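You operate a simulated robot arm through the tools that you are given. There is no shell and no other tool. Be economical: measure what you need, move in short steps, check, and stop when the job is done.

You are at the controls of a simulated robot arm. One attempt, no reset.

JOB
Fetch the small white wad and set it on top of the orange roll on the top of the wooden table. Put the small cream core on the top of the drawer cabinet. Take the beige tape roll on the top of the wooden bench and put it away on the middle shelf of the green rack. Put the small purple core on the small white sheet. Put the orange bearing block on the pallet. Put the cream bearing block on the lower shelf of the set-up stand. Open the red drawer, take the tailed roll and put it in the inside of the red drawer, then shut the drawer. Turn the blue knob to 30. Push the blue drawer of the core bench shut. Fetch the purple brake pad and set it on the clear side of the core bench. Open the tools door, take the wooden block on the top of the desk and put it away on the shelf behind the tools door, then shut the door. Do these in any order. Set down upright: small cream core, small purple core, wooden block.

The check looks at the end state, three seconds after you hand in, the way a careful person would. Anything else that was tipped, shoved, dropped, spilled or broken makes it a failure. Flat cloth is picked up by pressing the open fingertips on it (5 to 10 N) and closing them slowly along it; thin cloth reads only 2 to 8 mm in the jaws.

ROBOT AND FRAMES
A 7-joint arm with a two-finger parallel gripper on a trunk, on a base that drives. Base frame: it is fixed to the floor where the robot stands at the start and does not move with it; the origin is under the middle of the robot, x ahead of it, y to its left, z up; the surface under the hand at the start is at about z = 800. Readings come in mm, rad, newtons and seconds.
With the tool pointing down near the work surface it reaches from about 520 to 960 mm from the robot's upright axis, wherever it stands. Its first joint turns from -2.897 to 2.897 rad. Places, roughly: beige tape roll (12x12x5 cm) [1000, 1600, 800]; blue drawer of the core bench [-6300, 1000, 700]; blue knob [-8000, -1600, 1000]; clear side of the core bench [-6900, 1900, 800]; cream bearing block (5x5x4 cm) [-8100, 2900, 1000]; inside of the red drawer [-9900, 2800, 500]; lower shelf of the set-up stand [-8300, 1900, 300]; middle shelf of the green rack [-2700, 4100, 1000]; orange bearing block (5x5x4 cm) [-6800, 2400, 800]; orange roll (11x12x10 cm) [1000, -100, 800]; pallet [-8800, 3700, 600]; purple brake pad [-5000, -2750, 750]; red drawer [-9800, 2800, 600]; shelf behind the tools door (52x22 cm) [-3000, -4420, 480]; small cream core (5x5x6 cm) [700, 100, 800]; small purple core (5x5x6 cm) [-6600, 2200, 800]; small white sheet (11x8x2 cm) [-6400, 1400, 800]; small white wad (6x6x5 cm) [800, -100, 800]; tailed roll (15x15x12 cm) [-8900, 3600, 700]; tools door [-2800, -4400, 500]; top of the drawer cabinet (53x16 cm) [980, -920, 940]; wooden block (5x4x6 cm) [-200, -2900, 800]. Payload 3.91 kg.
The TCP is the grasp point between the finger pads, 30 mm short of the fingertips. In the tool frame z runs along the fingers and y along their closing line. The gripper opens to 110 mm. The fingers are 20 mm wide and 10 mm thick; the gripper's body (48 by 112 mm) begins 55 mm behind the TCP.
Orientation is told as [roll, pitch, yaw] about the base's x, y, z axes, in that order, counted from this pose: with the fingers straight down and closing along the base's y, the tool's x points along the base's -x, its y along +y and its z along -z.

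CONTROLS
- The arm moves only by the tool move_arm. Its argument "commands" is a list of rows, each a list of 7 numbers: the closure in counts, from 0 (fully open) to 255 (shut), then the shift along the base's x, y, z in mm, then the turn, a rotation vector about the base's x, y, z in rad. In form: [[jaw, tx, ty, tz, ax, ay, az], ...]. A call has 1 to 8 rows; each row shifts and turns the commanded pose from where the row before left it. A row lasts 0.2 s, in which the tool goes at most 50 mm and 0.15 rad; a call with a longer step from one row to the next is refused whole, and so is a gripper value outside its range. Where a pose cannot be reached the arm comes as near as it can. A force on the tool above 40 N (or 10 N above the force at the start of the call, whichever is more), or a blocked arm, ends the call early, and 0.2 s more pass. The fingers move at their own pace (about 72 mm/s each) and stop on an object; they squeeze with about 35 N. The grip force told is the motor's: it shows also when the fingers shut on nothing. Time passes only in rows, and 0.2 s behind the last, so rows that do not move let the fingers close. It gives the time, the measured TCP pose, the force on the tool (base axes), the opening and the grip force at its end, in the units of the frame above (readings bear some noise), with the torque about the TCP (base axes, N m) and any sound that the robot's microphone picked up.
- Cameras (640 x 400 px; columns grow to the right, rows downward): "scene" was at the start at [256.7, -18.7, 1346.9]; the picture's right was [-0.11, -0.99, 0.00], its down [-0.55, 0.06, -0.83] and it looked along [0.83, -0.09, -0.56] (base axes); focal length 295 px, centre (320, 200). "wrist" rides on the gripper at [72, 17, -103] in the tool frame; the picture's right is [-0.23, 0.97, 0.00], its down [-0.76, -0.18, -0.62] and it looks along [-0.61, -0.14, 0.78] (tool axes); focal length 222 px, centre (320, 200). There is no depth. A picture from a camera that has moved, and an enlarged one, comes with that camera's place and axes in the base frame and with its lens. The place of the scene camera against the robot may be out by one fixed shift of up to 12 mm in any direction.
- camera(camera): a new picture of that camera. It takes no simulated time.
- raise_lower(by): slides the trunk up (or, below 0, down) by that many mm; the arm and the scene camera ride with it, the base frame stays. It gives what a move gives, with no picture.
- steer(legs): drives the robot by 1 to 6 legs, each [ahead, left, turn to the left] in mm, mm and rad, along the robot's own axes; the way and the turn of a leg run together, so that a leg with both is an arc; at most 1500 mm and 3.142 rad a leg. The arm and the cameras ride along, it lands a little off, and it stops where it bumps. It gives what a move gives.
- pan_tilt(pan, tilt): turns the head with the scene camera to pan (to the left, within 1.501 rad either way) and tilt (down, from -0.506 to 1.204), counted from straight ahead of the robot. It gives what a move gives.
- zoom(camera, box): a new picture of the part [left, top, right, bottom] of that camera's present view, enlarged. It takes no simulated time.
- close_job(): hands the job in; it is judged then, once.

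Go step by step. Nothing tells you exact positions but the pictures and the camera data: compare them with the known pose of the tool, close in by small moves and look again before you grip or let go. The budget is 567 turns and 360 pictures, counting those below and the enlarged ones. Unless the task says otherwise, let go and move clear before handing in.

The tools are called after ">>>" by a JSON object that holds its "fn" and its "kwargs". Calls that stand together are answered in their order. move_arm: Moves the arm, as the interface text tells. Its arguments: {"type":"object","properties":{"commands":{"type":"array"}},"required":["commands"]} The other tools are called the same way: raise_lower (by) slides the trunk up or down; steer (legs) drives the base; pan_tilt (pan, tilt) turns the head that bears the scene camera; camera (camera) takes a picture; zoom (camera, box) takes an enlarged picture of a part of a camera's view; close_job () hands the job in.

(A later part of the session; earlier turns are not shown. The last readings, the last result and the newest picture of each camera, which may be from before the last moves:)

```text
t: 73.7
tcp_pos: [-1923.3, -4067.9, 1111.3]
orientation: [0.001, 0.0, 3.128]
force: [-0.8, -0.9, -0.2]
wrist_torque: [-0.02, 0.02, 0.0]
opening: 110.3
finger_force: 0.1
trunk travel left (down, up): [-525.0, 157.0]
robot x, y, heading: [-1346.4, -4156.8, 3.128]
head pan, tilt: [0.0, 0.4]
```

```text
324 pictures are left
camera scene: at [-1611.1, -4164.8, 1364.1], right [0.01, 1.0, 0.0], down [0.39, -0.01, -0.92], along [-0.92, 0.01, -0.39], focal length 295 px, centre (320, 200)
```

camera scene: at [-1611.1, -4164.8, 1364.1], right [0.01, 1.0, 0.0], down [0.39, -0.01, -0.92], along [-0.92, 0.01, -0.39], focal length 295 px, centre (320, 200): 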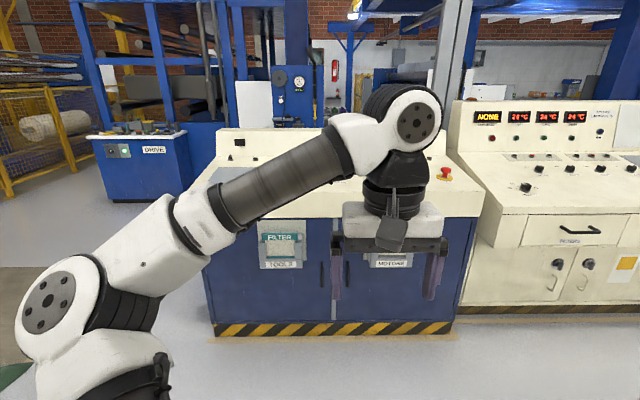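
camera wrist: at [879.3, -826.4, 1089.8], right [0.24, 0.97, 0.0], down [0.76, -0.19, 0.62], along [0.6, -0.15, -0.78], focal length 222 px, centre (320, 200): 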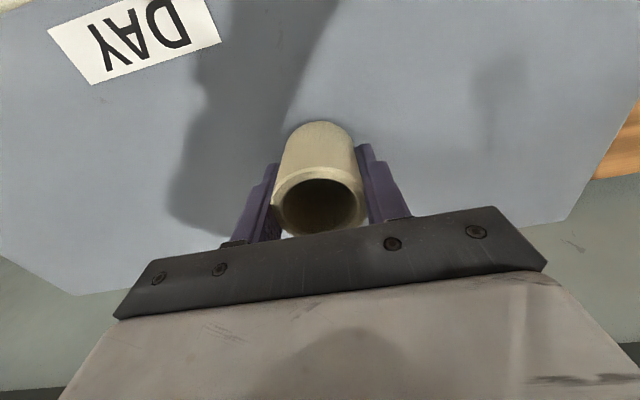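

The left door reads TOOLS, with a handle near the centre line. I drive nearer and lower the trunk to look at it.

>>> {"fn": "steer", "kwargs": {"legs": [[550, -150, 0]]}}

>>> {"fn": "raise_lower", "kwargs": {"by": -400}}

>>> {"fn": "pan_tilt", "kwargs": {"pan": 0.2, "tilt": 0.4}}

>>> {"fn": "camera", "kwargs": {"camera": "scene"}}

>>> {"fn": "camera", "kwargs": {"camera": "wrist"}}

```text
t: 77.0
tcp_pos: [-2473.3, -3914.6, 1111.4]
orientation: [0.0, 0.0, 3.133]
force: [-0.1, -1.0, 0.6]
wrist_torque: [0.0, 0.0, 0.01]
opening: 110.0
finger_force: 0.1
trunk travel left (down, up): [-525.0, 157.0]
robot x, y, heading: [-1900.3, -4001.9, 3.136]
head pan, tilt: [0.0, 0.4]
```

```text
t: 80.8
tcp_pos: [-2473.5, -3914.5, 712.2]
orientation: [-0.001, -0.002, 3.132]
force: [-0.1, -0.2, -0.2]
wrist_torque: [-0.02, 0.01, -0.02]
opening: 110.0
finger_force: 0.0
trunk travel left (down, up): [-125.0, 557.0]
robot x, y, heading: [-1898.5, -4003.1, 3.13]
head pan, tilt: [0.0, 0.4]
```

```text
t: 81.5
tcp_pos: [-2474.9, -3915.9, 711.5]
orientation: [0.001, -0.001, 3.133]
force: [0.3, 0.0, 0.2]
wrist_torque: [0.02, 0.02, 0.02]
opening: 109.8
finger_force: 0.1
trunk travel left (down, up): [-125.0, 557.0]
robot x, y, heading: [-1896.5, -4006.2, 3.132]
head pan, tilt: [0.201, 0.4]
```

```text
323 pictures are left
camera scene: at [-2159.4, -4028.2, 964.1], right [-0.19, 0.98, 0.0], down [0.38, 0.07, -0.92], along [-0.9, -0.18, -0.39], focal length 295 px, centre (320, 200)
```

scene: 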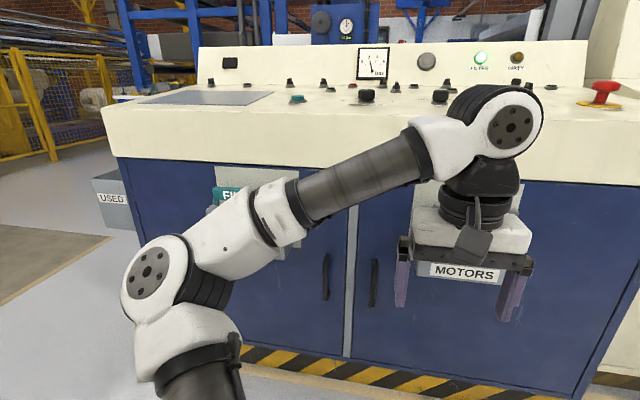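

```text
322 pictures are left
camera wrist: at [-2401.5, -3931.1, 815.2], right [-0.23, -0.97, 0.0], down [-0.76, 0.18, 0.62], along [-0.61, 0.15, -0.78], focal length 222 px, centre (320, 200)
```

wrist: 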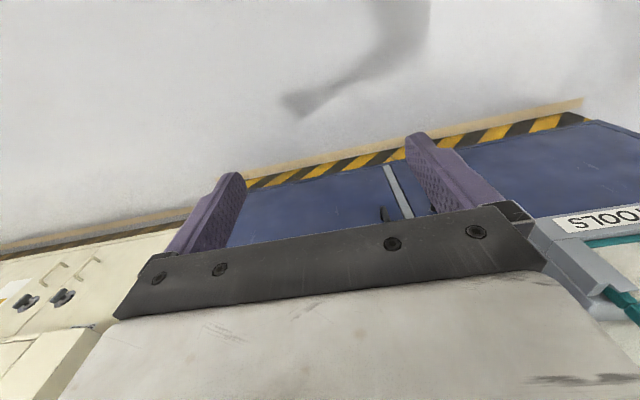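

The TOOLS handle reads at about (-2840,-4148,430), vertical. I turn the tool horizontal toward it.

>>> {"fn": "move_arm", "kwargs": {"commands": [[0, 0, -25, -20, 0, 0.15, 0], [0, 0, -25, -20, 0, 0.15, 0], [0, 0, -25, -20, 0, 0.15, 0], [0, 0, -25, -20, 0, 0.15, 0], [0, 0, -25, -20, 0, 0.15, 0], [0, 0, -25, -20, 0, 0.15, 0], [0, 0, -25, -20, 0, 0.15, 0], [0, 0, -25, -20, 0, 0.15, 0]]}}

>>> {"fn": "move_arm", "kwargs": {"commands": [[0, 0, -15, -30, 0, 0.15, 0], [0, 0, -15, -30, 0, 0.15, 0], [0, 0, 0, -30, 0, 0.07, 0], [0, 0, 0, -30, 0, 0, 0]]}}

>>> {"fn": "camera", "kwargs": {"camera": "scene"}}

>>> {"fn": "camera", "kwargs": {"camera": "wrist"}}

```text
t: 83.5
tcp_pos: [-2565.2, -4086.4, 629.7]
orientation: [0.517, -1.15, 2.53]
force: [0.8, 0.3, -0.1]
wrist_torque: [0.02, 0.0, -0.03]
opening: 110.0
finger_force: 0.1
out of reach, approached as far as the arm can: row 5, 6, 7, 8
trunk travel left (down, up): [-125.0, 557.0]
robot x, y, heading: [-1898.5, -4001.3, 3.134]
head pan, tilt: [0.201, 0.4]
stopped in row 8: the arm was blocked; the commanded pose is now the measured one
```

```text
t: 84.0
tcp_pos: [-2593.1, -4025.5, 609.8]
orientation: [1.148, -1.065, 1.729]
force: [0.4, 0.7, -0.3]
wrist_torque: [-0.01, 0.0, -0.01]
opening: 110.2
finger_force: 0.1
out of reach, approached as far as the arm can: row 1
trunk travel left (down, up): [-125.0, 557.0]
robot x, y, heading: [-1896.5, -4005.3, 3.133]
head pan, tilt: [0.201, 0.4]
stopped in row 2: the arm was blocked; the commanded pose is now the measured one
```

```text
321 pictures are left
camera scene: at [-2155.0, -4023.5, 968.5], right [-0.19, 0.98, -0.01], down [0.38, 0.07, -0.92], along [-0.91, -0.18, -0.38], focal length 295 px, centre (320, 200)
```

scene: 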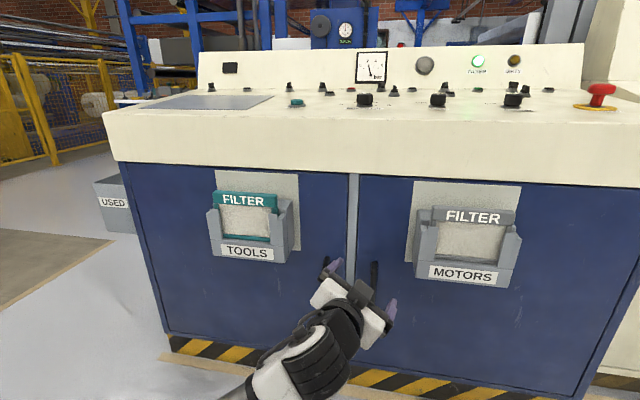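

```text
320 pictures are left
camera wrist: at [-2494.1, -4095.0, 574.5], right [-0.29, -0.72, 0.63], down [0.59, 0.38, 0.71], along [-0.75, 0.58, 0.31], focal length 222 px, centre (320, 200)
```

wrist: 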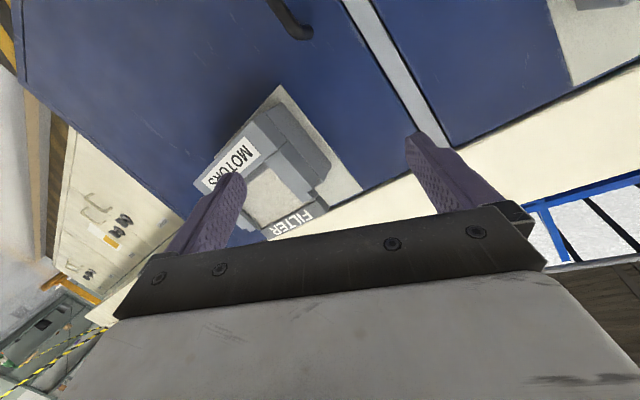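

The arm was too folded for a level tool there. I back the base off, then extend and square up the tool.

>>> {"fn": "steer", "kwargs": {"legs": [[-220, 0, 0]]}}

>>> {"fn": "move_arm", "kwargs": {"commands": [[0, -45, 0, 0, 0, 0, 0], [0, -45, 0, 0, 0, 0, 0], [0, -45, 0, 0, 0, 0, 0], [0, -45, 0, -5, 0, 0, 0], [0, -25, 0, -10, 0.121, 0.036, 0.065], [0, 0, -10, -20, 0.121, 0.036, 0.065], [0, 0, -10, -20, 0.121, 0.036, 0.065], [0, 0, -10, -20, 0.121, 0.036, 0.065]]}}

>>> {"fn": "camera", "kwargs": {"camera": "scene"}}

>>> {"fn": "camera", "kwargs": {"camera": "wrist"}}

```text
t: 85.7
tcp_pos: [-2374.8, -4025.5, 607.7]
orientation: [1.142, -1.065, 1.731]
force: [-0.6, 0.3, 0.1]
wrist_torque: [0.02, -0.01, -0.01]
opening: 109.8
finger_force: 0.0
trunk travel left (down, up): [-125.0, 557.0]
robot x, y, heading: [-1676.1, -4004.3, 3.13]
head pan, tilt: [0.201, 0.4]
```

```text
t: 87.4
tcp_pos: [-2568.5, -4044.0, 727.0]
orientation: [1.848, -1.09, 1.216]
force: [0.0, 0.0, -0.3]
wrist_torque: [-0.02, -0.02, 0.02]
opening: 110.1
finger_force: 0.0
out of reach, approached as far as the arm can: row 7, 8
trunk travel left (down, up): [-125.0, 557.0]
robot x, y, heading: [-1676.9, -4006.0, 3.129]
head pan, tilt: [0.201, 0.4]
stopped in row 8: the arm was blocked; the commanded pose is now the measured one
```

```text
319 pictures are left
camera scene: at [-1928.6, -4027.1, 978.1], right [-0.19, 0.98, 0.0], down [0.37, 0.07, -0.93], along [-0.91, -0.18, -0.37], focal length 295 px, centre (320, 200)
```

scene: 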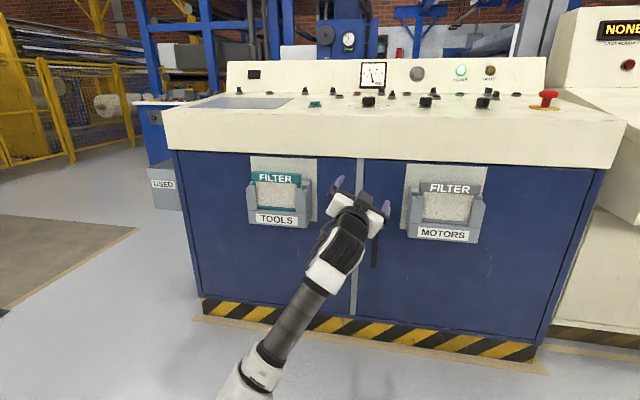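

```text
318 pictures are left
camera wrist: at [-2479.5, -4100.3, 656.6], right [-0.01, -0.77, 0.63], down [0.74, 0.42, 0.52], along [-0.67, 0.47, 0.57], focal length 222 px, centre (320, 200)
```

wrist: 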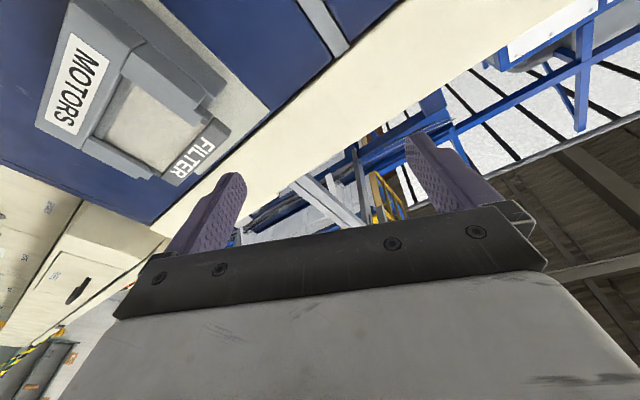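

The arm is in an awkward posture. I bring the tool back toward pointing down to recover before trying again.

>>> {"fn": "move_arm", "kwargs": {"commands": [[0, 15, 0, 0, 0.058, -0.131, 0.036], [0, 15, 0, 0, 0.058, -0.131, 0.036], [0, 15, 0, 0, 0.058, -0.131, 0.036], [0, 15, 0, 0, 0.058, -0.131, 0.036], [0, 15, 0, 0, 0.058, -0.131, 0.036], [0, 15, 0, 0, 0.058, -0.131, 0.036], [0, 15, 0, 0, 0.058, -0.131, 0.036]]}}

>>> {"fn": "move_arm", "kwargs": {"commands": [[0, 5, 0, 0, 0, -0.14, 0], [0, 5, 0, 0, 0, -0.14, 0], [0, 5, 0, 0, 0, -0.14, 0], [0, 5, 0, 0, 0, -0.14, 0], [0, 5, 0, 0, 0, -0.14, 0]]}}

>>> {"fn": "camera", "kwargs": {"camera": "scene"}}

```text
t: 89.0
tcp_pos: [-2472.3, -4047.3, 690.7]
orientation: [-0.036, -0.757, -3.108]
force: [0.5, 0.1, -0.3]
wrist_torque: [0.01, -0.02, -0.01]
opening: 110.2
finger_force: 0.0
trunk travel left (down, up): [-125.0, 557.0]
robot x, y, heading: [-1679.2, -4002.8, 3.131]
head pan, tilt: [0.201, 0.4]
```

```text
t: 90.2
tcp_pos: [-2447.0, -4049.2, 692.6]
orientation: [-0.013, -0.057, -3.118]
force: [0.2, 0.2, 0.3]
wrist_torque: [-0.01, 0.01, 0.02]
opening: 109.9
finger_force: 0.0
trunk travel left (down, up): [-125.0, 557.0]
robot x, y, heading: [-1675.4, -4003.0, 3.136]
head pan, tilt: [0.201, 0.4]
```

```text
317 pictures are left
camera scene: at [-1939.7, -4030.1, 964.1], right [-0.19, 0.98, 0.0], down [0.38, 0.07, -0.92], along [-0.9, -0.18, -0.39], focal length 295 px, centre (320, 200)
```

scene: 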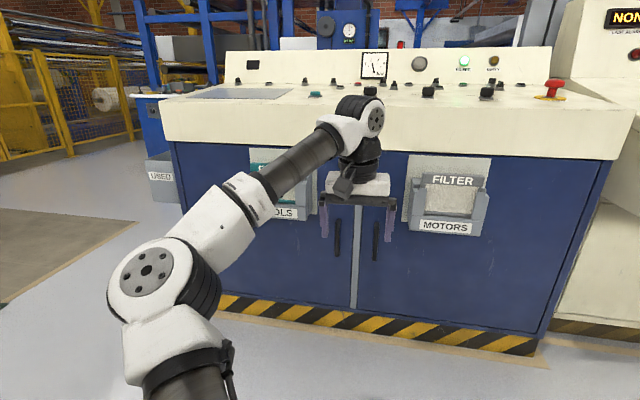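

Posture is normal again. A tool tilted about 50° will do for the vertical handle; I lower to handle height with that tilt.

>>> {"fn": "move_arm", "kwargs": {"commands": [[0, -5, -16, -38, 0, 0.14, 0], [0, -5, -16, -38, 0, 0.14, 0], [0, -5, -16, -38, 0, 0.14, 0], [0, -5, -16, -38, 0, 0.14, 0], [0, -5, -16, -38, 0, 0.14, 0], [0, -5, -16, -38, 0, 0.14, 0]]}}

>>> {"fn": "camera", "kwargs": {"camera": "scene"}}

>>> {"fn": "camera", "kwargs": {"camera": "wrist"}}

```text
t: 91.6
tcp_pos: [-2477.8, -4143.4, 461.9]
orientation: [-0.045, -0.901, -3.103]
force: [-0.1, 0.5, 0.9]
wrist_torque: [-0.04, 0.03, 0.01]
opening: 110.1
finger_force: 0.1
trunk travel left (down, up): [-125.0, 557.0]
robot x, y, heading: [-1678.6, -4007.7, 3.135]
head pan, tilt: [0.201, 0.4]
```

```text
316 pictures are left
camera scene: at [-1939.6, -4029.9, 964.3], right [-0.19, 0.98, 0.0], down [0.38, 0.07, -0.92], along [-0.9, -0.18, -0.39], focal length 295 px, centre (320, 200)
```

scene: 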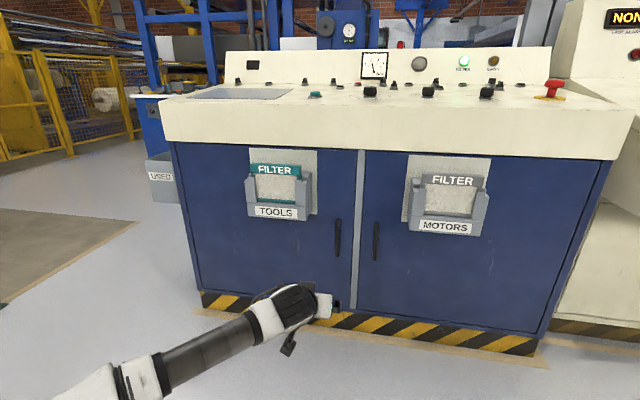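

```text
315 pictures are left
camera wrist: at [-2351.1, -4159.2, 469.4], right [-0.14, -0.98, 0.15], down [0.02, 0.15, 0.99], along [-0.99, 0.14, 0.0], focal length 222 px, centre (320, 200)
```

wrist: 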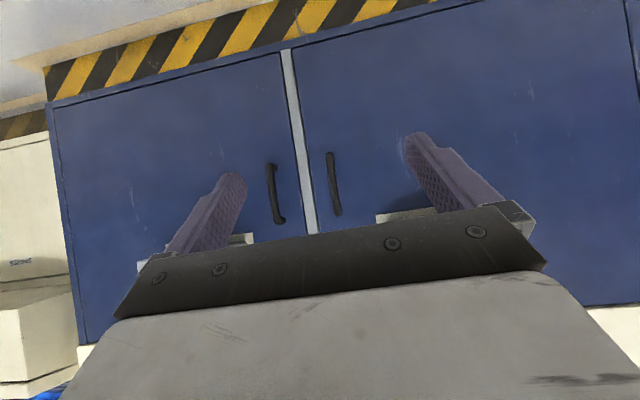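

The tilted posture works. I drive forward so the fingers come near the handle and look again.

>>> {"fn": "steer", "kwargs": {"legs": [[230, 0, 0]]}}

>>> {"fn": "camera", "kwargs": {"camera": "wrist"}}

>>> {"fn": "camera", "kwargs": {"camera": "scene"}}

```text
t: 93.3
tcp_pos: [-2705.0, -4143.3, 462.7]
orientation: [-0.042, -0.898, -3.102]
force: [0.0, -0.1, 0.9]
wrist_torque: [-0.04, 0.01, -0.03]
opening: 109.8
finger_force: 0.0
trunk travel left (down, up): [-125.0, 557.0]
robot x, y, heading: [-1905.5, -4005.5, 3.137]
head pan, tilt: [0.201, 0.4]
```

```text
314 pictures are left
camera wrist: at [-2579.4, -4159.2, 469.6], right [-0.14, -0.98, 0.15], down [0.01, 0.15, 0.99], along [-0.99, 0.14, -0.01], focal length 222 px, centre (320, 200)
```

wrist: 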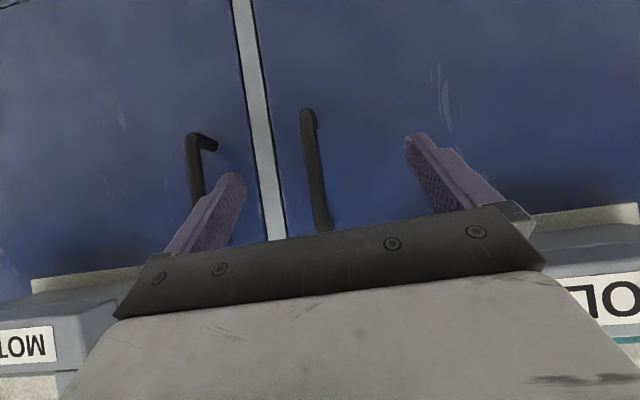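

```text
313 pictures are left
camera scene: at [-2168.2, -4028.8, 964.1], right [-0.19, 0.98, 0.0], down [0.38, 0.07, -0.92], along [-0.9, -0.18, -0.39], focal length 295 px, centre (320, 200)
```

scene: 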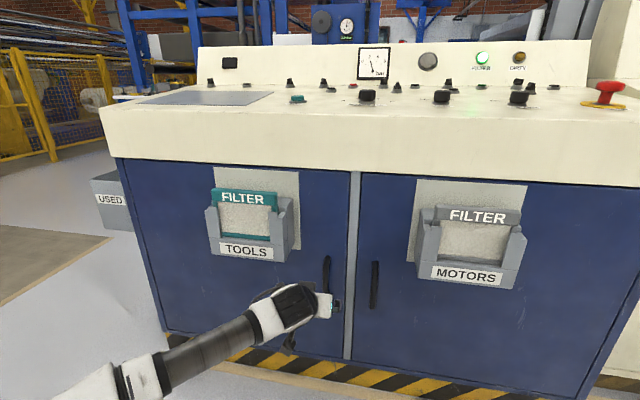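

>>> {"fn": "move_arm", "kwargs": {"commands": [[0, -20, 5, -3, 0, 0, 0], [0, -20, 6, -3, 0, 0, 0], [0, -20, 5, -3, 0, 0, 0]]}}

>>> {"fn": "camera", "kwargs": {"camera": "wrist"}}

```text
t: 94.1
tcp_pos: [-2766.1, -4128.3, 454.3]
orientation: [-0.042, -0.9, -3.103]
force: [-0.7, -0.3, 0.4]
wrist_torque: [0.01, -0.03, 0.01]
opening: 109.7
finger_force: 0.0
trunk travel left (down, up): [-125.0, 557.0]
robot x, y, heading: [-1912.1, -4005.0, 3.132]
head pan, tilt: [0.201, 0.4]
```

```text
312 pictures are left
camera wrist: at [-2639.9, -4143.4, 460.6], right [-0.14, -0.98, 0.15], down [0.01, 0.15, 0.99], along [-0.99, 0.14, -0.01], focal length 222 px, centre (320, 200)
```

wrist: 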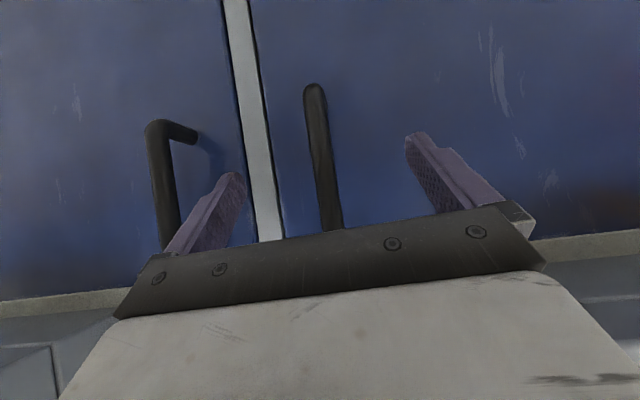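

>>> {"fn": "move_arm", "kwargs": {"commands": [[0, -20, 1, -3, 0, 0, 0], [0, -20, 1, -3, 0, 0, 0]]}}

>>> {"fn": "camera", "kwargs": {"camera": "wrist"}}

>>> {"fn": "zoom", "kwargs": {"camera": "scene", "box": [270, 240, 390, 340]}}

```text
t: 94.7
tcp_pos: [-2805.3, -4125.2, 446.4]
orientation: [-0.041, -0.901, -3.102]
force: [-0.6, 0.5, 0.7]
wrist_torque: [-0.01, -0.02, -0.02]
opening: 110.0
finger_force: 0.0
trunk travel left (down, up): [-125.0, 557.0]
robot x, y, heading: [-1908.7, -4001.2, 3.138]
head pan, tilt: [0.201, 0.4]
```

```text
311 pictures are left
camera wrist: at [-2679.3, -4140.7, 454.6], right [-0.14, -0.98, 0.15], down [0.01, 0.15, 0.99], along [-0.99, 0.14, -0.01], focal length 222 px, centre (320, 200)
```

wrist: 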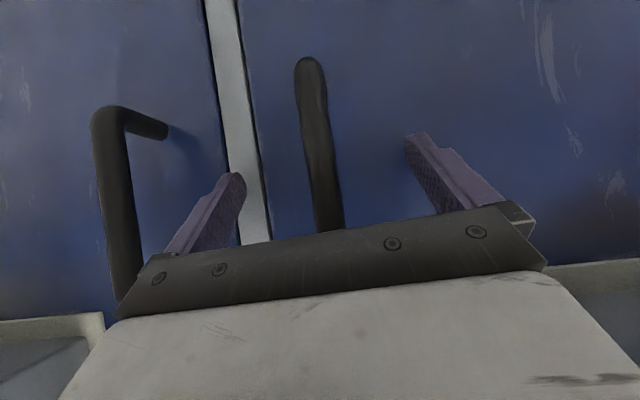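

```text
4.00 times, centred on (330, 290) of scene
camera zoom: at [-2168.2, -4028.8, 964.1], right [-0.19, 0.98, 0.0], down [0.38, 0.07, -0.92], along [-0.9, -0.18, -0.39], focal length 1180 px, centre (280, -160)
```

zoom: 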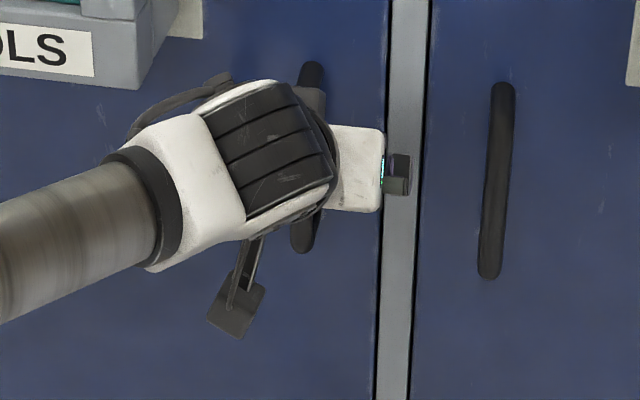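

>>> {"fn": "move_arm", "kwargs": {"commands": [[0, -9, 0, 0, 0, 0, 0], [0, -8, 0, 0, 0, 0, 0], [120, 0, 0, 0, 0, 0, 0], [200, 0, 0, 0, 0, 0, 0], [255, 0, 0, 0, 0, 0, 0], [255, 0, 0, 0, 0, 0, 0]]}}

>>> {"fn": "camera", "kwargs": {"camera": "wrist"}}

```text
t: 95.1
tcp_pos: [-2810.2, -4127.9, 446.7]
orientation: [-0.044, -0.889, -3.095]
force: [9.0, 1.2, 3.1]
wrist_torque: [-0.14, 0.0, 0.43]
opening: 109.5
finger_force: 0.0
trunk travel left (down, up): [-125.0, 557.0]
robot x, y, heading: [-1906.4, -4004.7, 3.137]
head pan, tilt: [0.201, 0.4]
stopped in row 1: the force on the tool passed its limit at 60 N (the readings are from after the stop); the commanded pose is now the measured one
```

```text
309 pictures are left
camera wrist: at [-2683.0, -4141.9, 454.5], right [-0.13, -0.98, 0.15], down [0.0, 0.15, 0.99], along [-0.99, 0.13, -0.02], focal length 222 px, centre (320, 200)
```

wrist: 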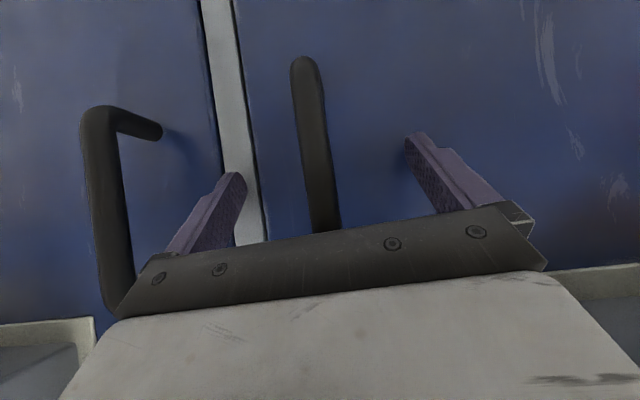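

The fingertips touched the door face, so the handle is between the fingers. I back off 4 mm and close.

>>> {"fn": "move_arm", "kwargs": {"commands": [[0, 5, 0, 0, 0, 0, 0], [120, 0, 0, 0, 0, 0, 0], [200, 0, 0, 0, 0, 0, 0], [255, 0, 0, 0, 0, 0, 0], [255, 0, 0, 0, 0, 0, 0]]}}

>>> {"fn": "camera", "kwargs": {"camera": "wrist"}}

```text
t: 96.3
tcp_pos: [-2804.9, -4129.1, 445.7]
orientation: [-0.038, -0.889, -3.098]
force: [-0.1, -5.8, 0.1]
wrist_torque: [-0.96, -0.19, 0.1]
opening: 16.1
finger_force: 45.1
trunk travel left (down, up): [-125.0, 557.0]
robot x, y, heading: [-1907.2, -4003.7, 3.134]
head pan, tilt: [0.201, 0.4]
```

```text
308 pictures are left
camera wrist: at [-2678.2, -4143.4, 454.2], right [-0.13, -0.98, 0.15], down [0.0, 0.15, 0.99], along [-0.99, 0.13, -0.02], focal length 222 px, centre (320, 200)
```

wrist: 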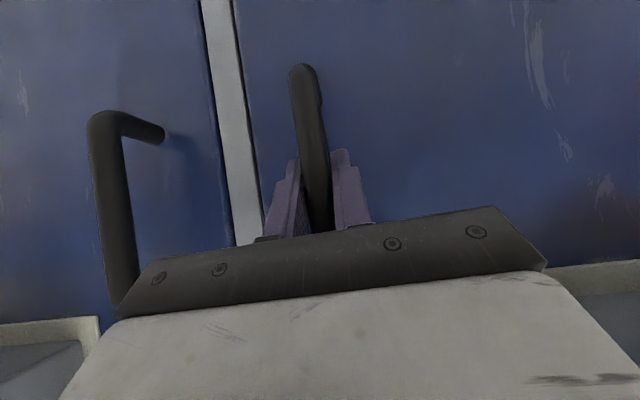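

Handle is gripped (16 mm). I pull it open along the hinge arc.

>>> {"fn": "move_arm", "kwargs": {"commands": [[255, 21, -1, 0, 0, 0, -0.035], [255, 22, -3, 0, 0, 0, -0.035], [255, 21, -3, 0, 0, 0, -0.035], [255, 21, -4, 0, 0, 0, -0.035]]}}

>>> {"fn": "camera", "kwargs": {"camera": "scene"}}

```text
t: 97.3
tcp_pos: [-2719.5, -4141.1, 446.5]
orientation: [-0.04, -0.89, 3.049]
force: [-4.6, -24.1, 1.9]
wrist_torque: [-1.14, -0.06, -0.05]
opening: 16.2
finger_force: 45.0
trunk travel left (down, up): [-125.0, 557.0]
robot x, y, heading: [-1909.5, -4000.5, 3.134]
head pan, tilt: [0.201, 0.4]
```

```text
307 pictures are left
camera scene: at [-2167.8, -4029.4, 964.2], right [-0.19, 0.98, 0.0], down [0.38, 0.08, -0.92], along [-0.9, -0.18, -0.39], focal length 295 px, centre (320, 200)
```

scene: 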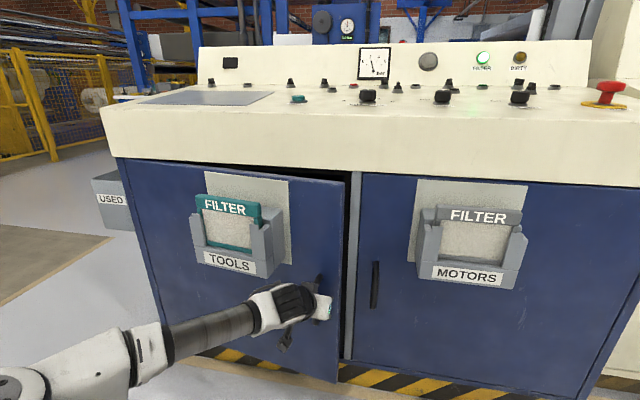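

Door is opening. The handle drags toward -y, so I bend the path more that way.

>>> {"fn": "move_arm", "kwargs": {"commands": [[255, 20, -9, 0, 0, 0, -0.035], [255, 20, -8, 0, 0, 0, -0.035], [255, 20, -9, 0, 0, 0, -0.035], [255, 19, -9, 0, 0, 0, -0.035], [255, 19, -10, 0, 0, 0, -0.035], [255, 19, -10, 0, 0, 0, -0.035]]}}

>>> {"fn": "camera", "kwargs": {"camera": "scene"}}

```text
t: 98.7
tcp_pos: [-2619.1, -4173.9, 445.3]
orientation: [-0.137, -0.933, 2.928]
force: [-1.1, -1.1, 17.3]
wrist_torque: [-1.25, 0.12, -0.06]
opening: 17.5
finger_force: 44.8
trunk travel left (down, up): [-125.0, 557.0]
robot x, y, heading: [-1906.8, -4002.2, 3.132]
head pan, tilt: [0.201, 0.4]
stopped in row 6: the force on the tool passed its limit at 52 N (the readings are from after the stop); the commanded pose is now the measured one
```

```text
306 pictures are left
camera scene: at [-2166.9, -4027.5, 964.7], right [-0.19, 0.98, 0.0], down [0.38, 0.07, -0.92], along [-0.9, -0.18, -0.39], focal length 295 px, centre (320, 200)
```

scene: 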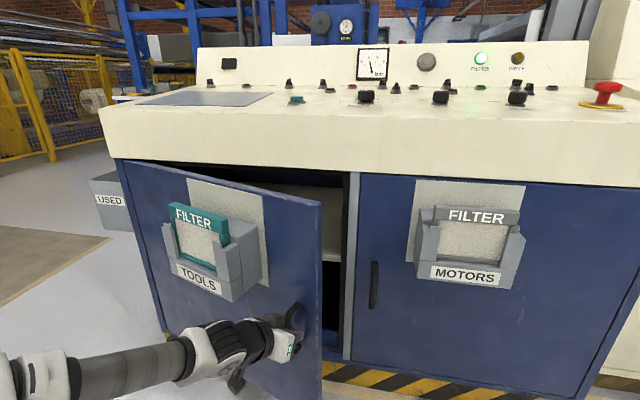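

About a third of a radian open; now I pull further by backing the base along the arc.

>>> {"fn": "steer", "kwargs": {"legs": [[-80, 38, 0], [-75, 48, 0]]}}

>>> {"fn": "camera", "kwargs": {"camera": "scene"}}

```text
t: 100.4
tcp_pos: [-2492.6, -4249.1, 443.5]
orientation: [-0.13, -0.931, 2.93]
force: [0.1, 0.1, 4.3]
wrist_torque: [-1.56, -0.28, 0.01]
opening: 17.5
finger_force: 44.7
trunk travel left (down, up): [-125.0, 557.0]
robot x, y, heading: [-1774.4, -4069.9, 3.134]
head pan, tilt: [0.201, 0.4]
stopped in leg 2: the force on the tool passed its limit at 42 N (the readings are from after the stop); the commanded pose is now the measured one
```

```text
305 pictures are left
camera scene: at [-2040.9, -4097.8, 964.1], right [-0.19, 0.98, 0.0], down [0.38, 0.07, -0.92], along [-0.9, -0.18, -0.39], focal length 295 px, centre (320, 200)
```

scene: 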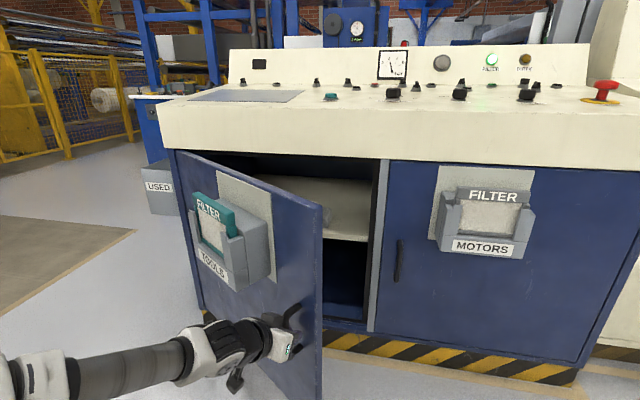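

>>> {"fn": "steer", "kwargs": {"legs": [[-61, 58, 0]]}}

>>> {"fn": "steer", "kwargs": {"legs": [[-53, 66, 0]]}}

>>> {"fn": "camera", "kwargs": {"camera": "scene"}}

```text
t: 101.5
tcp_pos: [-2429.6, -4303.4, 443.7]
orientation: [-0.14, -0.93, 2.934]
force: [21.2, 19.6, 5.0]
wrist_torque: [-1.08, 0.6, 0.19]
opening: 17.2
finger_force: 44.8
trunk travel left (down, up): [-125.0, 557.0]
robot x, y, heading: [-1719.3, -4127.0, 3.13]
head pan, tilt: [0.201, 0.4]
```

```text
t: 102.7
tcp_pos: [-2378.1, -4366.5, 444.5]
orientation: [-0.142, -0.93, 2.935]
force: [24.3, 16.8, 8.3]
wrist_torque: [-0.95, 0.74, 0.12]
opening: 17.5
finger_force: 45.1
trunk travel left (down, up): [-125.0, 557.0]
robot x, y, heading: [-1665.6, -4197.1, 3.14]
head pan, tilt: [0.201, 0.4]
```

```text
304 pictures are left
camera scene: at [-1927.3, -4220.5, 964.5], right [-0.19, 0.98, 0.0], down [0.38, 0.07, -0.92], along [-0.9, -0.18, -0.39], focal length 295 px, centre (320, 200)
```

scene: 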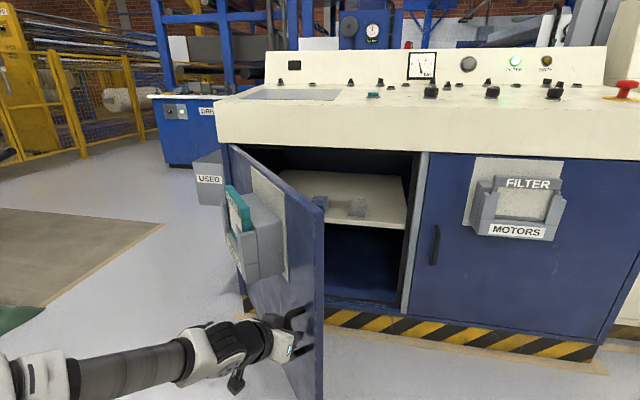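

>>> {"fn": "steer", "kwargs": {"legs": [[-48, 68, 0]]}}

>>> {"fn": "steer", "kwargs": {"legs": [[-34, 76, 0]]}}

>>> {"fn": "camera", "kwargs": {"camera": "scene"}}

```text
t: 104.2
tcp_pos: [-2332.0, -4440.8, 443.3]
orientation: [-0.129, -0.932, 2.925]
force: [-0.2, -1.6, -1.4]
wrist_torque: [-1.13, 0.71, -0.05]
opening: 17.6
finger_force: 44.8
trunk travel left (down, up): [-125.0, 557.0]
robot x, y, heading: [-1618.5, -4264.9, 3.135]
head pan, tilt: [0.201, 0.4]
stopped in leg 1: the force on the tool passed its limit at 41 N (the readings are from after the stop); the commanded pose is now the measured one
```

```text
t: 105.5
tcp_pos: [-2299.4, -4518.5, 444.1]
orientation: [-0.132, -0.932, 2.932]
force: [-19.7, -7.5, -3.9]
wrist_torque: [-1.07, 0.18, 0.09]
opening: 17.4
finger_force: 45.3
trunk travel left (down, up): [-125.0, 557.0]
robot x, y, heading: [-1585.5, -4341.9, 3.13]
head pan, tilt: [0.201, 0.4]
```

```text
303 pictures are left
camera scene: at [-1848.1, -4367.2, 963.9], right [-0.19, 0.98, 0.0], down [0.38, 0.07, -0.92], along [-0.9, -0.18, -0.39], focal length 295 px, centre (320, 200)
```

scene: 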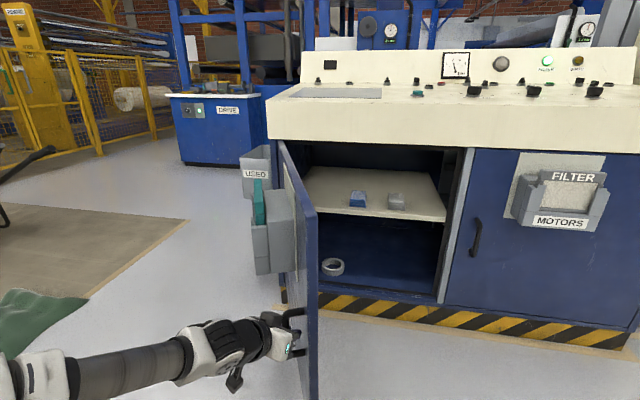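

>>> {"fn": "steer", "kwargs": {"legs": [[-15, 80, 0]]}}

>>> {"fn": "move_arm", "kwargs": {"commands": [[180, 0, 0, 0, 0, 0, 0], [0, 0, 0, 0, 0, 0, 0], [0, 0, 0, 0, 0, 0, 0], [0, 0, 0, 0, 0, 0, 0]]}}

>>> {"fn": "camera", "kwargs": {"camera": "scene"}}

>>> {"fn": "camera", "kwargs": {"camera": "wrist"}}

```text
t: 106.5
tcp_pos: [-2291.7, -4549.5, 445.0]
orientation: [-0.129, -0.933, 2.917]
force: [5.0, 0.9, 6.0]
wrist_torque: [-1.4, 0.04, 0.07]
opening: 17.2
finger_force: 45.4
trunk travel left (down, up): [-125.0, 557.0]
robot x, y, heading: [-1576.7, -4378.7, 3.127]
head pan, tilt: [0.201, 0.4]
stopped in leg 1: the force on the tool passed its limit at 46 N (the readings are from after the stop); the commanded pose is now the measured one
```

```text
t: 107.5
tcp_pos: [-2292.1, -4548.4, 442.8]
orientation: [-0.134, -0.932, 2.924]
force: [-0.3, -0.1, -0.4]
wrist_torque: [-0.02, -0.02, 0.0]
opening: 109.8
finger_force: 0.0
trunk travel left (down, up): [-125.0, 557.0]
robot x, y, heading: [-1579.3, -4377.5, 3.134]
head pan, tilt: [0.201, 0.4]
```

```text
302 pictures are left
camera scene: at [-1840.8, -4401.5, 964.1], right [-0.19, 0.98, 0.0], down [0.38, 0.07, -0.92], along [-0.9, -0.17, -0.39], focal length 295 px, centre (320, 200)
```

scene: 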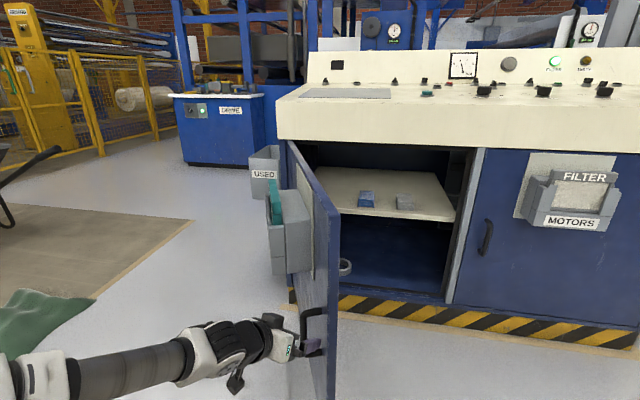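

```text
301 pictures are left
camera wrist: at [-2177.4, -4603.8, 444.6], right [-0.44, -0.89, 0.1], down [0.08, 0.08, 0.99], along [-0.89, 0.45, 0.03], focal length 222 px, centre (320, 200)
```

wrist: 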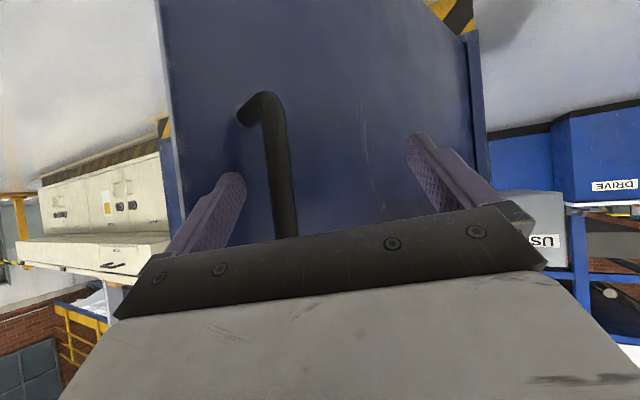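

The handle is released. I withdraw along the tool axis.

>>> {"fn": "move_arm", "kwargs": {"commands": [[0, 15, -6, 12, 0, 0, 0], [0, 22, -9, 18, 0, 0, 0], [0, 22, -9, 18, 0, 0, 0], [0, 10, -15, 20, 0, 0, 0], [0, 0, 0, 40, 0, 0, 0]]}}

>>> {"fn": "camera", "kwargs": {"camera": "scene"}}

```text
t: 108.2
tcp_pos: [-2262.8, -4532.6, 449.7]
orientation: [-0.462, -0.941, -3.074]
force: [0.7, -0.1, -0.6]
wrist_torque: [0.02, 0.04, 0.02]
opening: 110.1
finger_force: 0.1
out of reach, approached as far as the arm can: row 2, 3
trunk travel left (down, up): [-125.0, 557.0]
robot x, y, heading: [-1577.0, -4374.7, 3.13]
head pan, tilt: [0.201, 0.4]
stopped in row 3: the arm was blocked; the commanded pose is now the measured one
```

```text
300 pictures are left
camera scene: at [-1840.9, -4401.5, 964.1], right [-0.19, 0.98, 0.0], down [0.38, 0.07, -0.92], along [-0.9, -0.17, -0.39], focal length 295 px, centre (320, 200)
```

scene: 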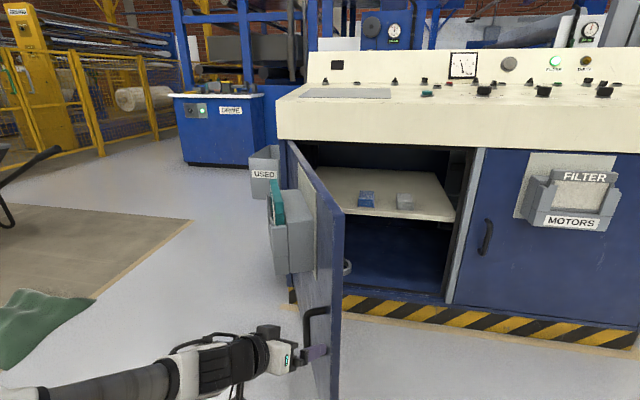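

>>> {"fn": "steer", "kwargs": {"legs": [[-150, 30, 0]]}}

>>> {"fn": "camera", "kwargs": {"camera": "scene"}}

```text
t: 109.5
tcp_pos: [-2112.3, -4566.5, 449.2]
orientation: [-0.457, -0.939, -3.071]
force: [-0.4, 0.0, -0.6]
wrist_torque: [0.01, -0.02, 0.01]
opening: 110.0
finger_force: 0.0
trunk travel left (down, up): [-125.0, 557.0]
robot x, y, heading: [-1428.4, -4405.5, 3.134]
head pan, tilt: [0.201, 0.4]
```

```text
299 pictures are left
camera scene: at [-1691.5, -4433.2, 964.1], right [-0.19, 0.98, 0.0], down [0.38, 0.07, -0.92], along [-0.9, -0.18, -0.39], focal length 295 px, centre (320, 200)
```

scene: 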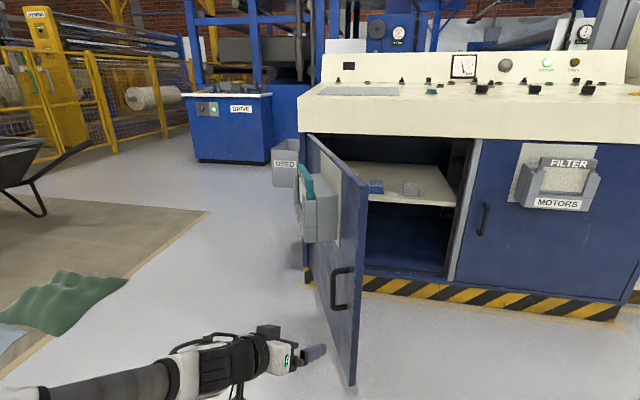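

The door is well open. I raise the trunk and bring the tool back to pointing down.

>>> {"fn": "raise_lower", "kwargs": {"by": 400}}

>>> {"fn": "move_arm", "kwargs": {"commands": [[0, 0, 10, 25, -0.056, -0.133, 0.021], [0, 0, 10, 25, -0.056, -0.133, 0.021], [0, 0, 10, 25, -0.056, -0.133, 0.021], [0, 0, 10, 25, -0.056, -0.133, 0.021], [0, 0, 10, 25, -0.056, -0.133, 0.021], [0, 0, 10, 25, -0.056, -0.133, 0.021], [0, 0, 10, 25, -0.056, -0.133, 0.021]]}}

>>> {"fn": "move_arm", "kwargs": {"commands": [[0, 20, 5, 20, 0, 0, 0], [0, 20, 5, 20, 0, 0, 0], [0, 20, 5, 20, 0, 0, 0]]}}

```text
t: 113.4
tcp_pos: [-2112.6, -4566.5, 848.9]
orientation: [-0.458, -0.939, -3.071]
force: [-0.5, -0.4, -0.5]
wrist_torque: [0.02, -0.03, 0.0]
opening: 110.1
finger_force: 0.0
trunk travel left (down, up): [-525.0, 157.0]
robot x, y, heading: [-1429.2, -4409.6, 3.134]
head pan, tilt: [0.201, 0.4]
```

```text
t: 115.0
tcp_pos: [-2113.7, -4497.8, 1023.6]
orientation: [0.002, -0.001, 3.137]
force: [0.7, 0.5, 0.2]
wrist_torque: [0.01, 0.04, -0.01]
opening: 110.0
finger_force: 0.1
out of reach, approached as far as the arm can: row 1
trunk travel left (down, up): [-525.0, 157.0]
robot x, y, heading: [-1427.2, -4407.8, 3.132]
head pan, tilt: [0.201, 0.4]
```

```text
t: 115.8
tcp_pos: [-2050.2, -4480.7, 1083.2]
orientation: [-0.002, -0.004, 3.136]
force: [0.3, -0.4, 0.2]
wrist_torque: [0.0, -0.05, 0.0]
opening: 110.0
finger_force: 0.1
trunk travel left (down, up): [-525.0, 157.0]
robot x, y, heading: [-1428.6, -4408.9, 3.133]
head pan, tilt: [0.201, 0.4]
```

>>> {"fn": "steer", "kwargs": {"legs": [[-300, -1400, 0], [0, 0, -3.13]]}}

>>> {"fn": "pan_tilt", "kwargs": {"pan": 0, "tilt": 0.5}}

>>> {"fn": "camera", "kwargs": {"camera": "scene"}}

```text
t: 134.2
tcp_pos: [-491.2, -2964.6, 1082.9]
orientation: [-0.002, -0.005, -0.008]
force: [0.9, 0.0, -0.4]
wrist_torque: [-0.01, -0.02, 0.01]
opening: 109.7
finger_force: 0.0
trunk travel left (down, up): [-525.0, 157.0]
robot x, y, heading: [-1115.2, -3036.9, -0.009]
head pan, tilt: [0.201, 0.4]
```

```text
t: 134.9
tcp_pos: [-493.0, -2963.7, 1083.5]
orientation: [-0.002, -0.005, -0.008]
force: [0.0, 0.0, 0.3]
wrist_torque: [-0.04, -0.01, 0.02]
opening: 110.0
finger_force: 0.0
trunk travel left (down, up): [-525.0, 157.0]
robot x, y, heading: [-1114.9, -3039.8, -0.009]
head pan, tilt: [0.0, 0.499]
```

```text
298 pictures are left
camera scene: at [-854.6, -3047.4, 1355.0], right [-0.01, -1.0, 0.0], down [-0.48, 0.0, -0.88], along [0.88, -0.01, -0.48], focal length 295 px, centre (320, 200)
```

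scene: 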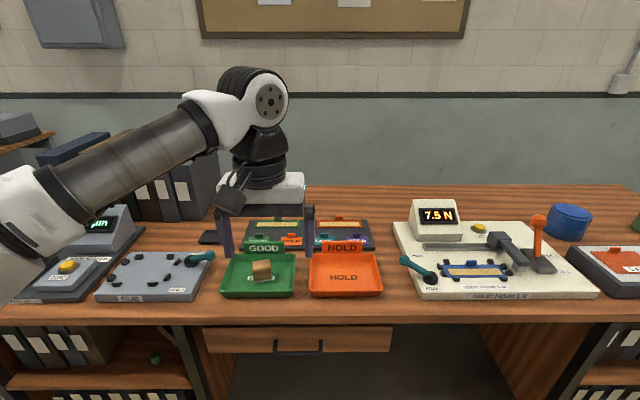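

A block sits in the green tray at about (-271,-2897). I zoom to confirm.

>>> {"fn": "zoom", "kwargs": {"camera": "scene", "box": [190, 200, 390, 320]}}

```text
3.20 times, centred on (290, 260) of scene
camera zoom: at [-854.6, -3047.4, 1355.0], right [-0.01, -1.0, 0.0], down [-0.48, 0.0, -0.88], along [0.88, -0.01, -0.48], focal length 944 px, centre (416, 8)
```

zoom: 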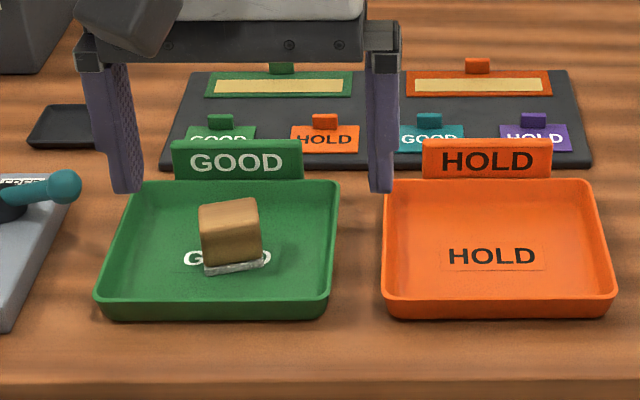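

>>> {"fn": "move_arm", "kwargs": {"commands": [[0, 32, 13, -20, 0, -0.14, 0], [0, 32, 13, -20, 0, -0.14, 0], [0, 32, 13, -20, 0, -0.14, 0], [0, 32, 13, -20, 0, -0.14, 0], [0, 32, 13, -20, 0, -0.14, 0], [0, 20, 0, -20, 0, 0, 0]]}}

>>> {"fn": "camera", "kwargs": {"camera": "wrist"}}

>>> {"fn": "zoom", "kwargs": {"camera": "scene", "box": [190, 180, 390, 300]}}

```text
t: 136.3
tcp_pos: [-311.3, -2900.0, 963.1]
orientation: [0.005, -0.707, -0.012]
force: [0.2, -0.1, 0.1]
wrist_torque: [-0.01, -0.03, -0.03]
opening: 110.0
finger_force: 0.0
trunk travel left (down, up): [-525.0, 157.0]
robot x, y, heading: [-1114.9, -3038.2, -0.007]
head pan, tilt: [0.0, 0.499]
```

```text
296 pictures are left
camera wrist: at [-434.0, -2880.9, 994.6], right [0.18, 0.97, 0.15], down [0.17, -0.18, 0.97], along [0.97, -0.15, -0.2], focal length 222 px, centre (320, 200)
```

wrist: 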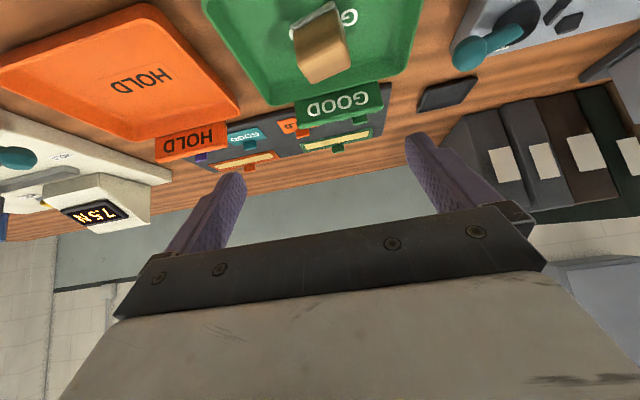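

```text
3.20 times, centred on (290, 240) of scene
camera zoom: at [-854.3, -3047.5, 1354.9], right [-0.01, -1.0, 0.0], down [-0.48, 0.0, -0.88], along [0.88, -0.01, -0.48], focal length 944 px, centre (416, 72)
```

zoom: 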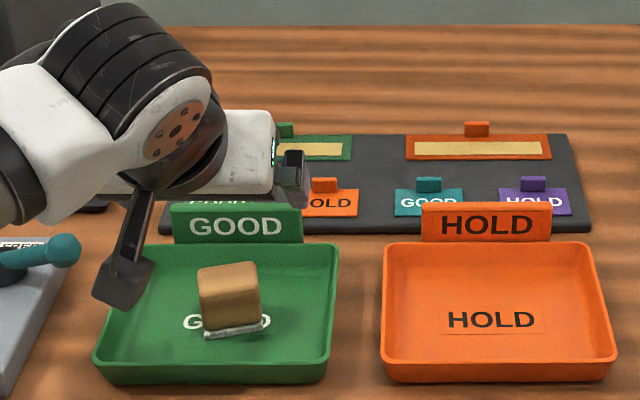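

>>> {"fn": "move_arm", "kwargs": {"commands": [[0, 4, 3, -25, 0, 0, 0.08], [0, 4, 3, -25, 0, 0, 0.08], [0, 4, 3, -20, 0, 0, 0]]}}

>>> {"fn": "camera", "kwargs": {"camera": "wrist"}}

>>> {"fn": "zoom", "kwargs": {"camera": "scene", "box": [210, 210, 330, 285]}}

```text
t: 137.1
tcp_pos: [-301.5, -2892.6, 892.0]
orientation: [0.003, -0.702, 0.152]
force: [-0.3, 0.3, 0.0]
wrist_torque: [0.02, -0.02, -0.03]
opening: 109.8
finger_force: 0.0
trunk travel left (down, up): [-525.0, 157.0]
robot x, y, heading: [-1112.7, -3039.1, -0.012]
head pan, tilt: [0.0, 0.499]
```

```text
294 pictures are left
camera wrist: at [-424.3, -2892.0, 923.9], right [0.02, 0.99, 0.15], down [0.2, -0.15, 0.97], along [0.98, 0.01, -0.2], focal length 222 px, centre (320, 200)
```

wrist: 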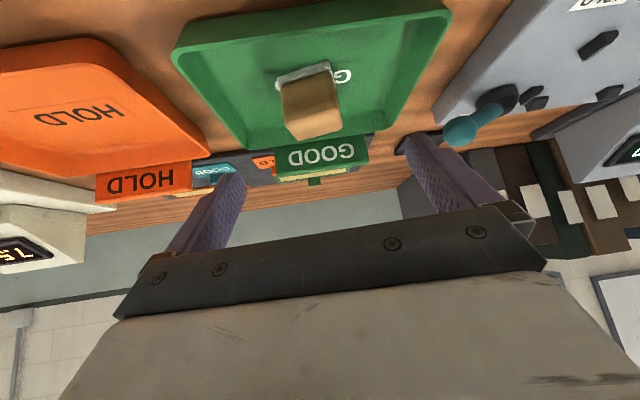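

```text
5.33 times, centred on (270, 248) of scene
camera zoom: at [-854.5, -3047.4, 1355.0], right [-0.01, -1.0, 0.0], down [-0.48, 0.0, -0.88], along [0.88, -0.01, -0.48], focal length 1573 px, centre (587, -53)
```

zoom: 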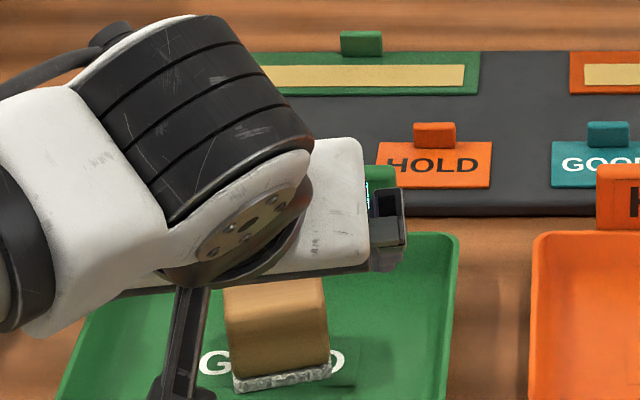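

>>> {"fn": "zoom", "kwargs": {"camera": "wrist", "box": [240, 40, 400, 160]}}

```text
3.33 times, centred on (320, 100) of wrist
camera zoom: at [-424.3, -2892.0, 923.9], right [0.02, 0.99, 0.15], down [0.2, -0.15, 0.97], along [0.98, 0.01, -0.2], focal length 740 px, centre (320, 533)
```

zoom: 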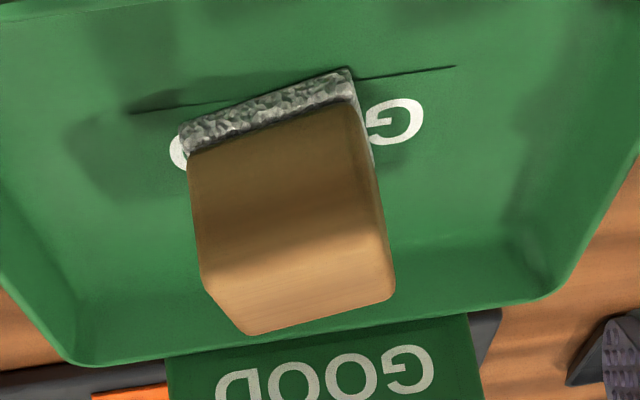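

Triangulating, the desk lies lower than I assumed: block bottom at z≈749, block centre about (-203,-2885), yawed about 0.24. I drive 80 mm nearer and re-aim.

>>> {"fn": "steer", "kwargs": {"legs": [[80, 0, 0]]}}

>>> {"fn": "move_arm", "kwargs": {"commands": [[0, -20, 4, -15, 0, 0, 0.09], [0, 0, 0, -35, 0, 0, 0]]}}

>>> {"fn": "camera", "kwargs": {"camera": "wrist"}}

```text
t: 138.2
tcp_pos: [-222.4, -2891.3, 891.2]
orientation: [0.006, -0.702, 0.151]
force: [-0.2, 0.3, 0.3]
wrist_torque: [-0.01, 0.03, 0.03]
opening: 110.3
finger_force: 0.1
trunk travel left (down, up): [-525.0, 157.0]
robot x, y, heading: [-1037.4, -3035.1, -0.011]
head pan, tilt: [0.0, 0.499]
```

```text
t: 138.8
tcp_pos: [-242.1, -2887.2, 841.4]
orientation: [0.006, -0.704, 0.242]
force: [0.1, -0.6, 0.6]
wrist_torque: [0.03, -0.01, -0.02]
opening: 110.0
finger_force: 0.1
trunk travel left (down, up): [-525.0, 157.0]
robot x, y, heading: [-1033.4, -3039.0, -0.008]
head pan, tilt: [0.0, 0.499]
```

```text
291 pictures are left
camera wrist: at [-364.3, -2900.0, 873.9], right [-0.07, 0.99, 0.15], down [0.22, -0.13, 0.97], along [0.97, 0.1, -0.2], focal length 222 px, centre (320, 200)
```

wrist: 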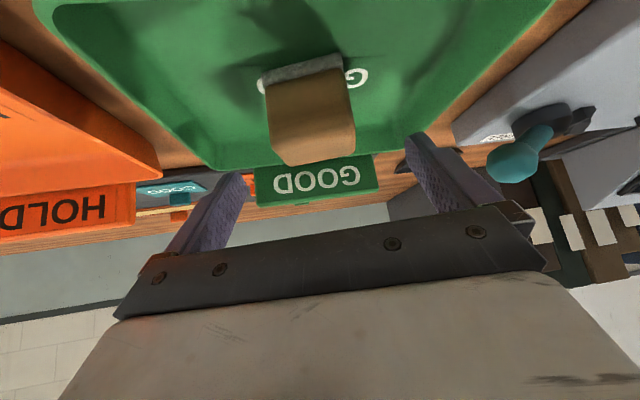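

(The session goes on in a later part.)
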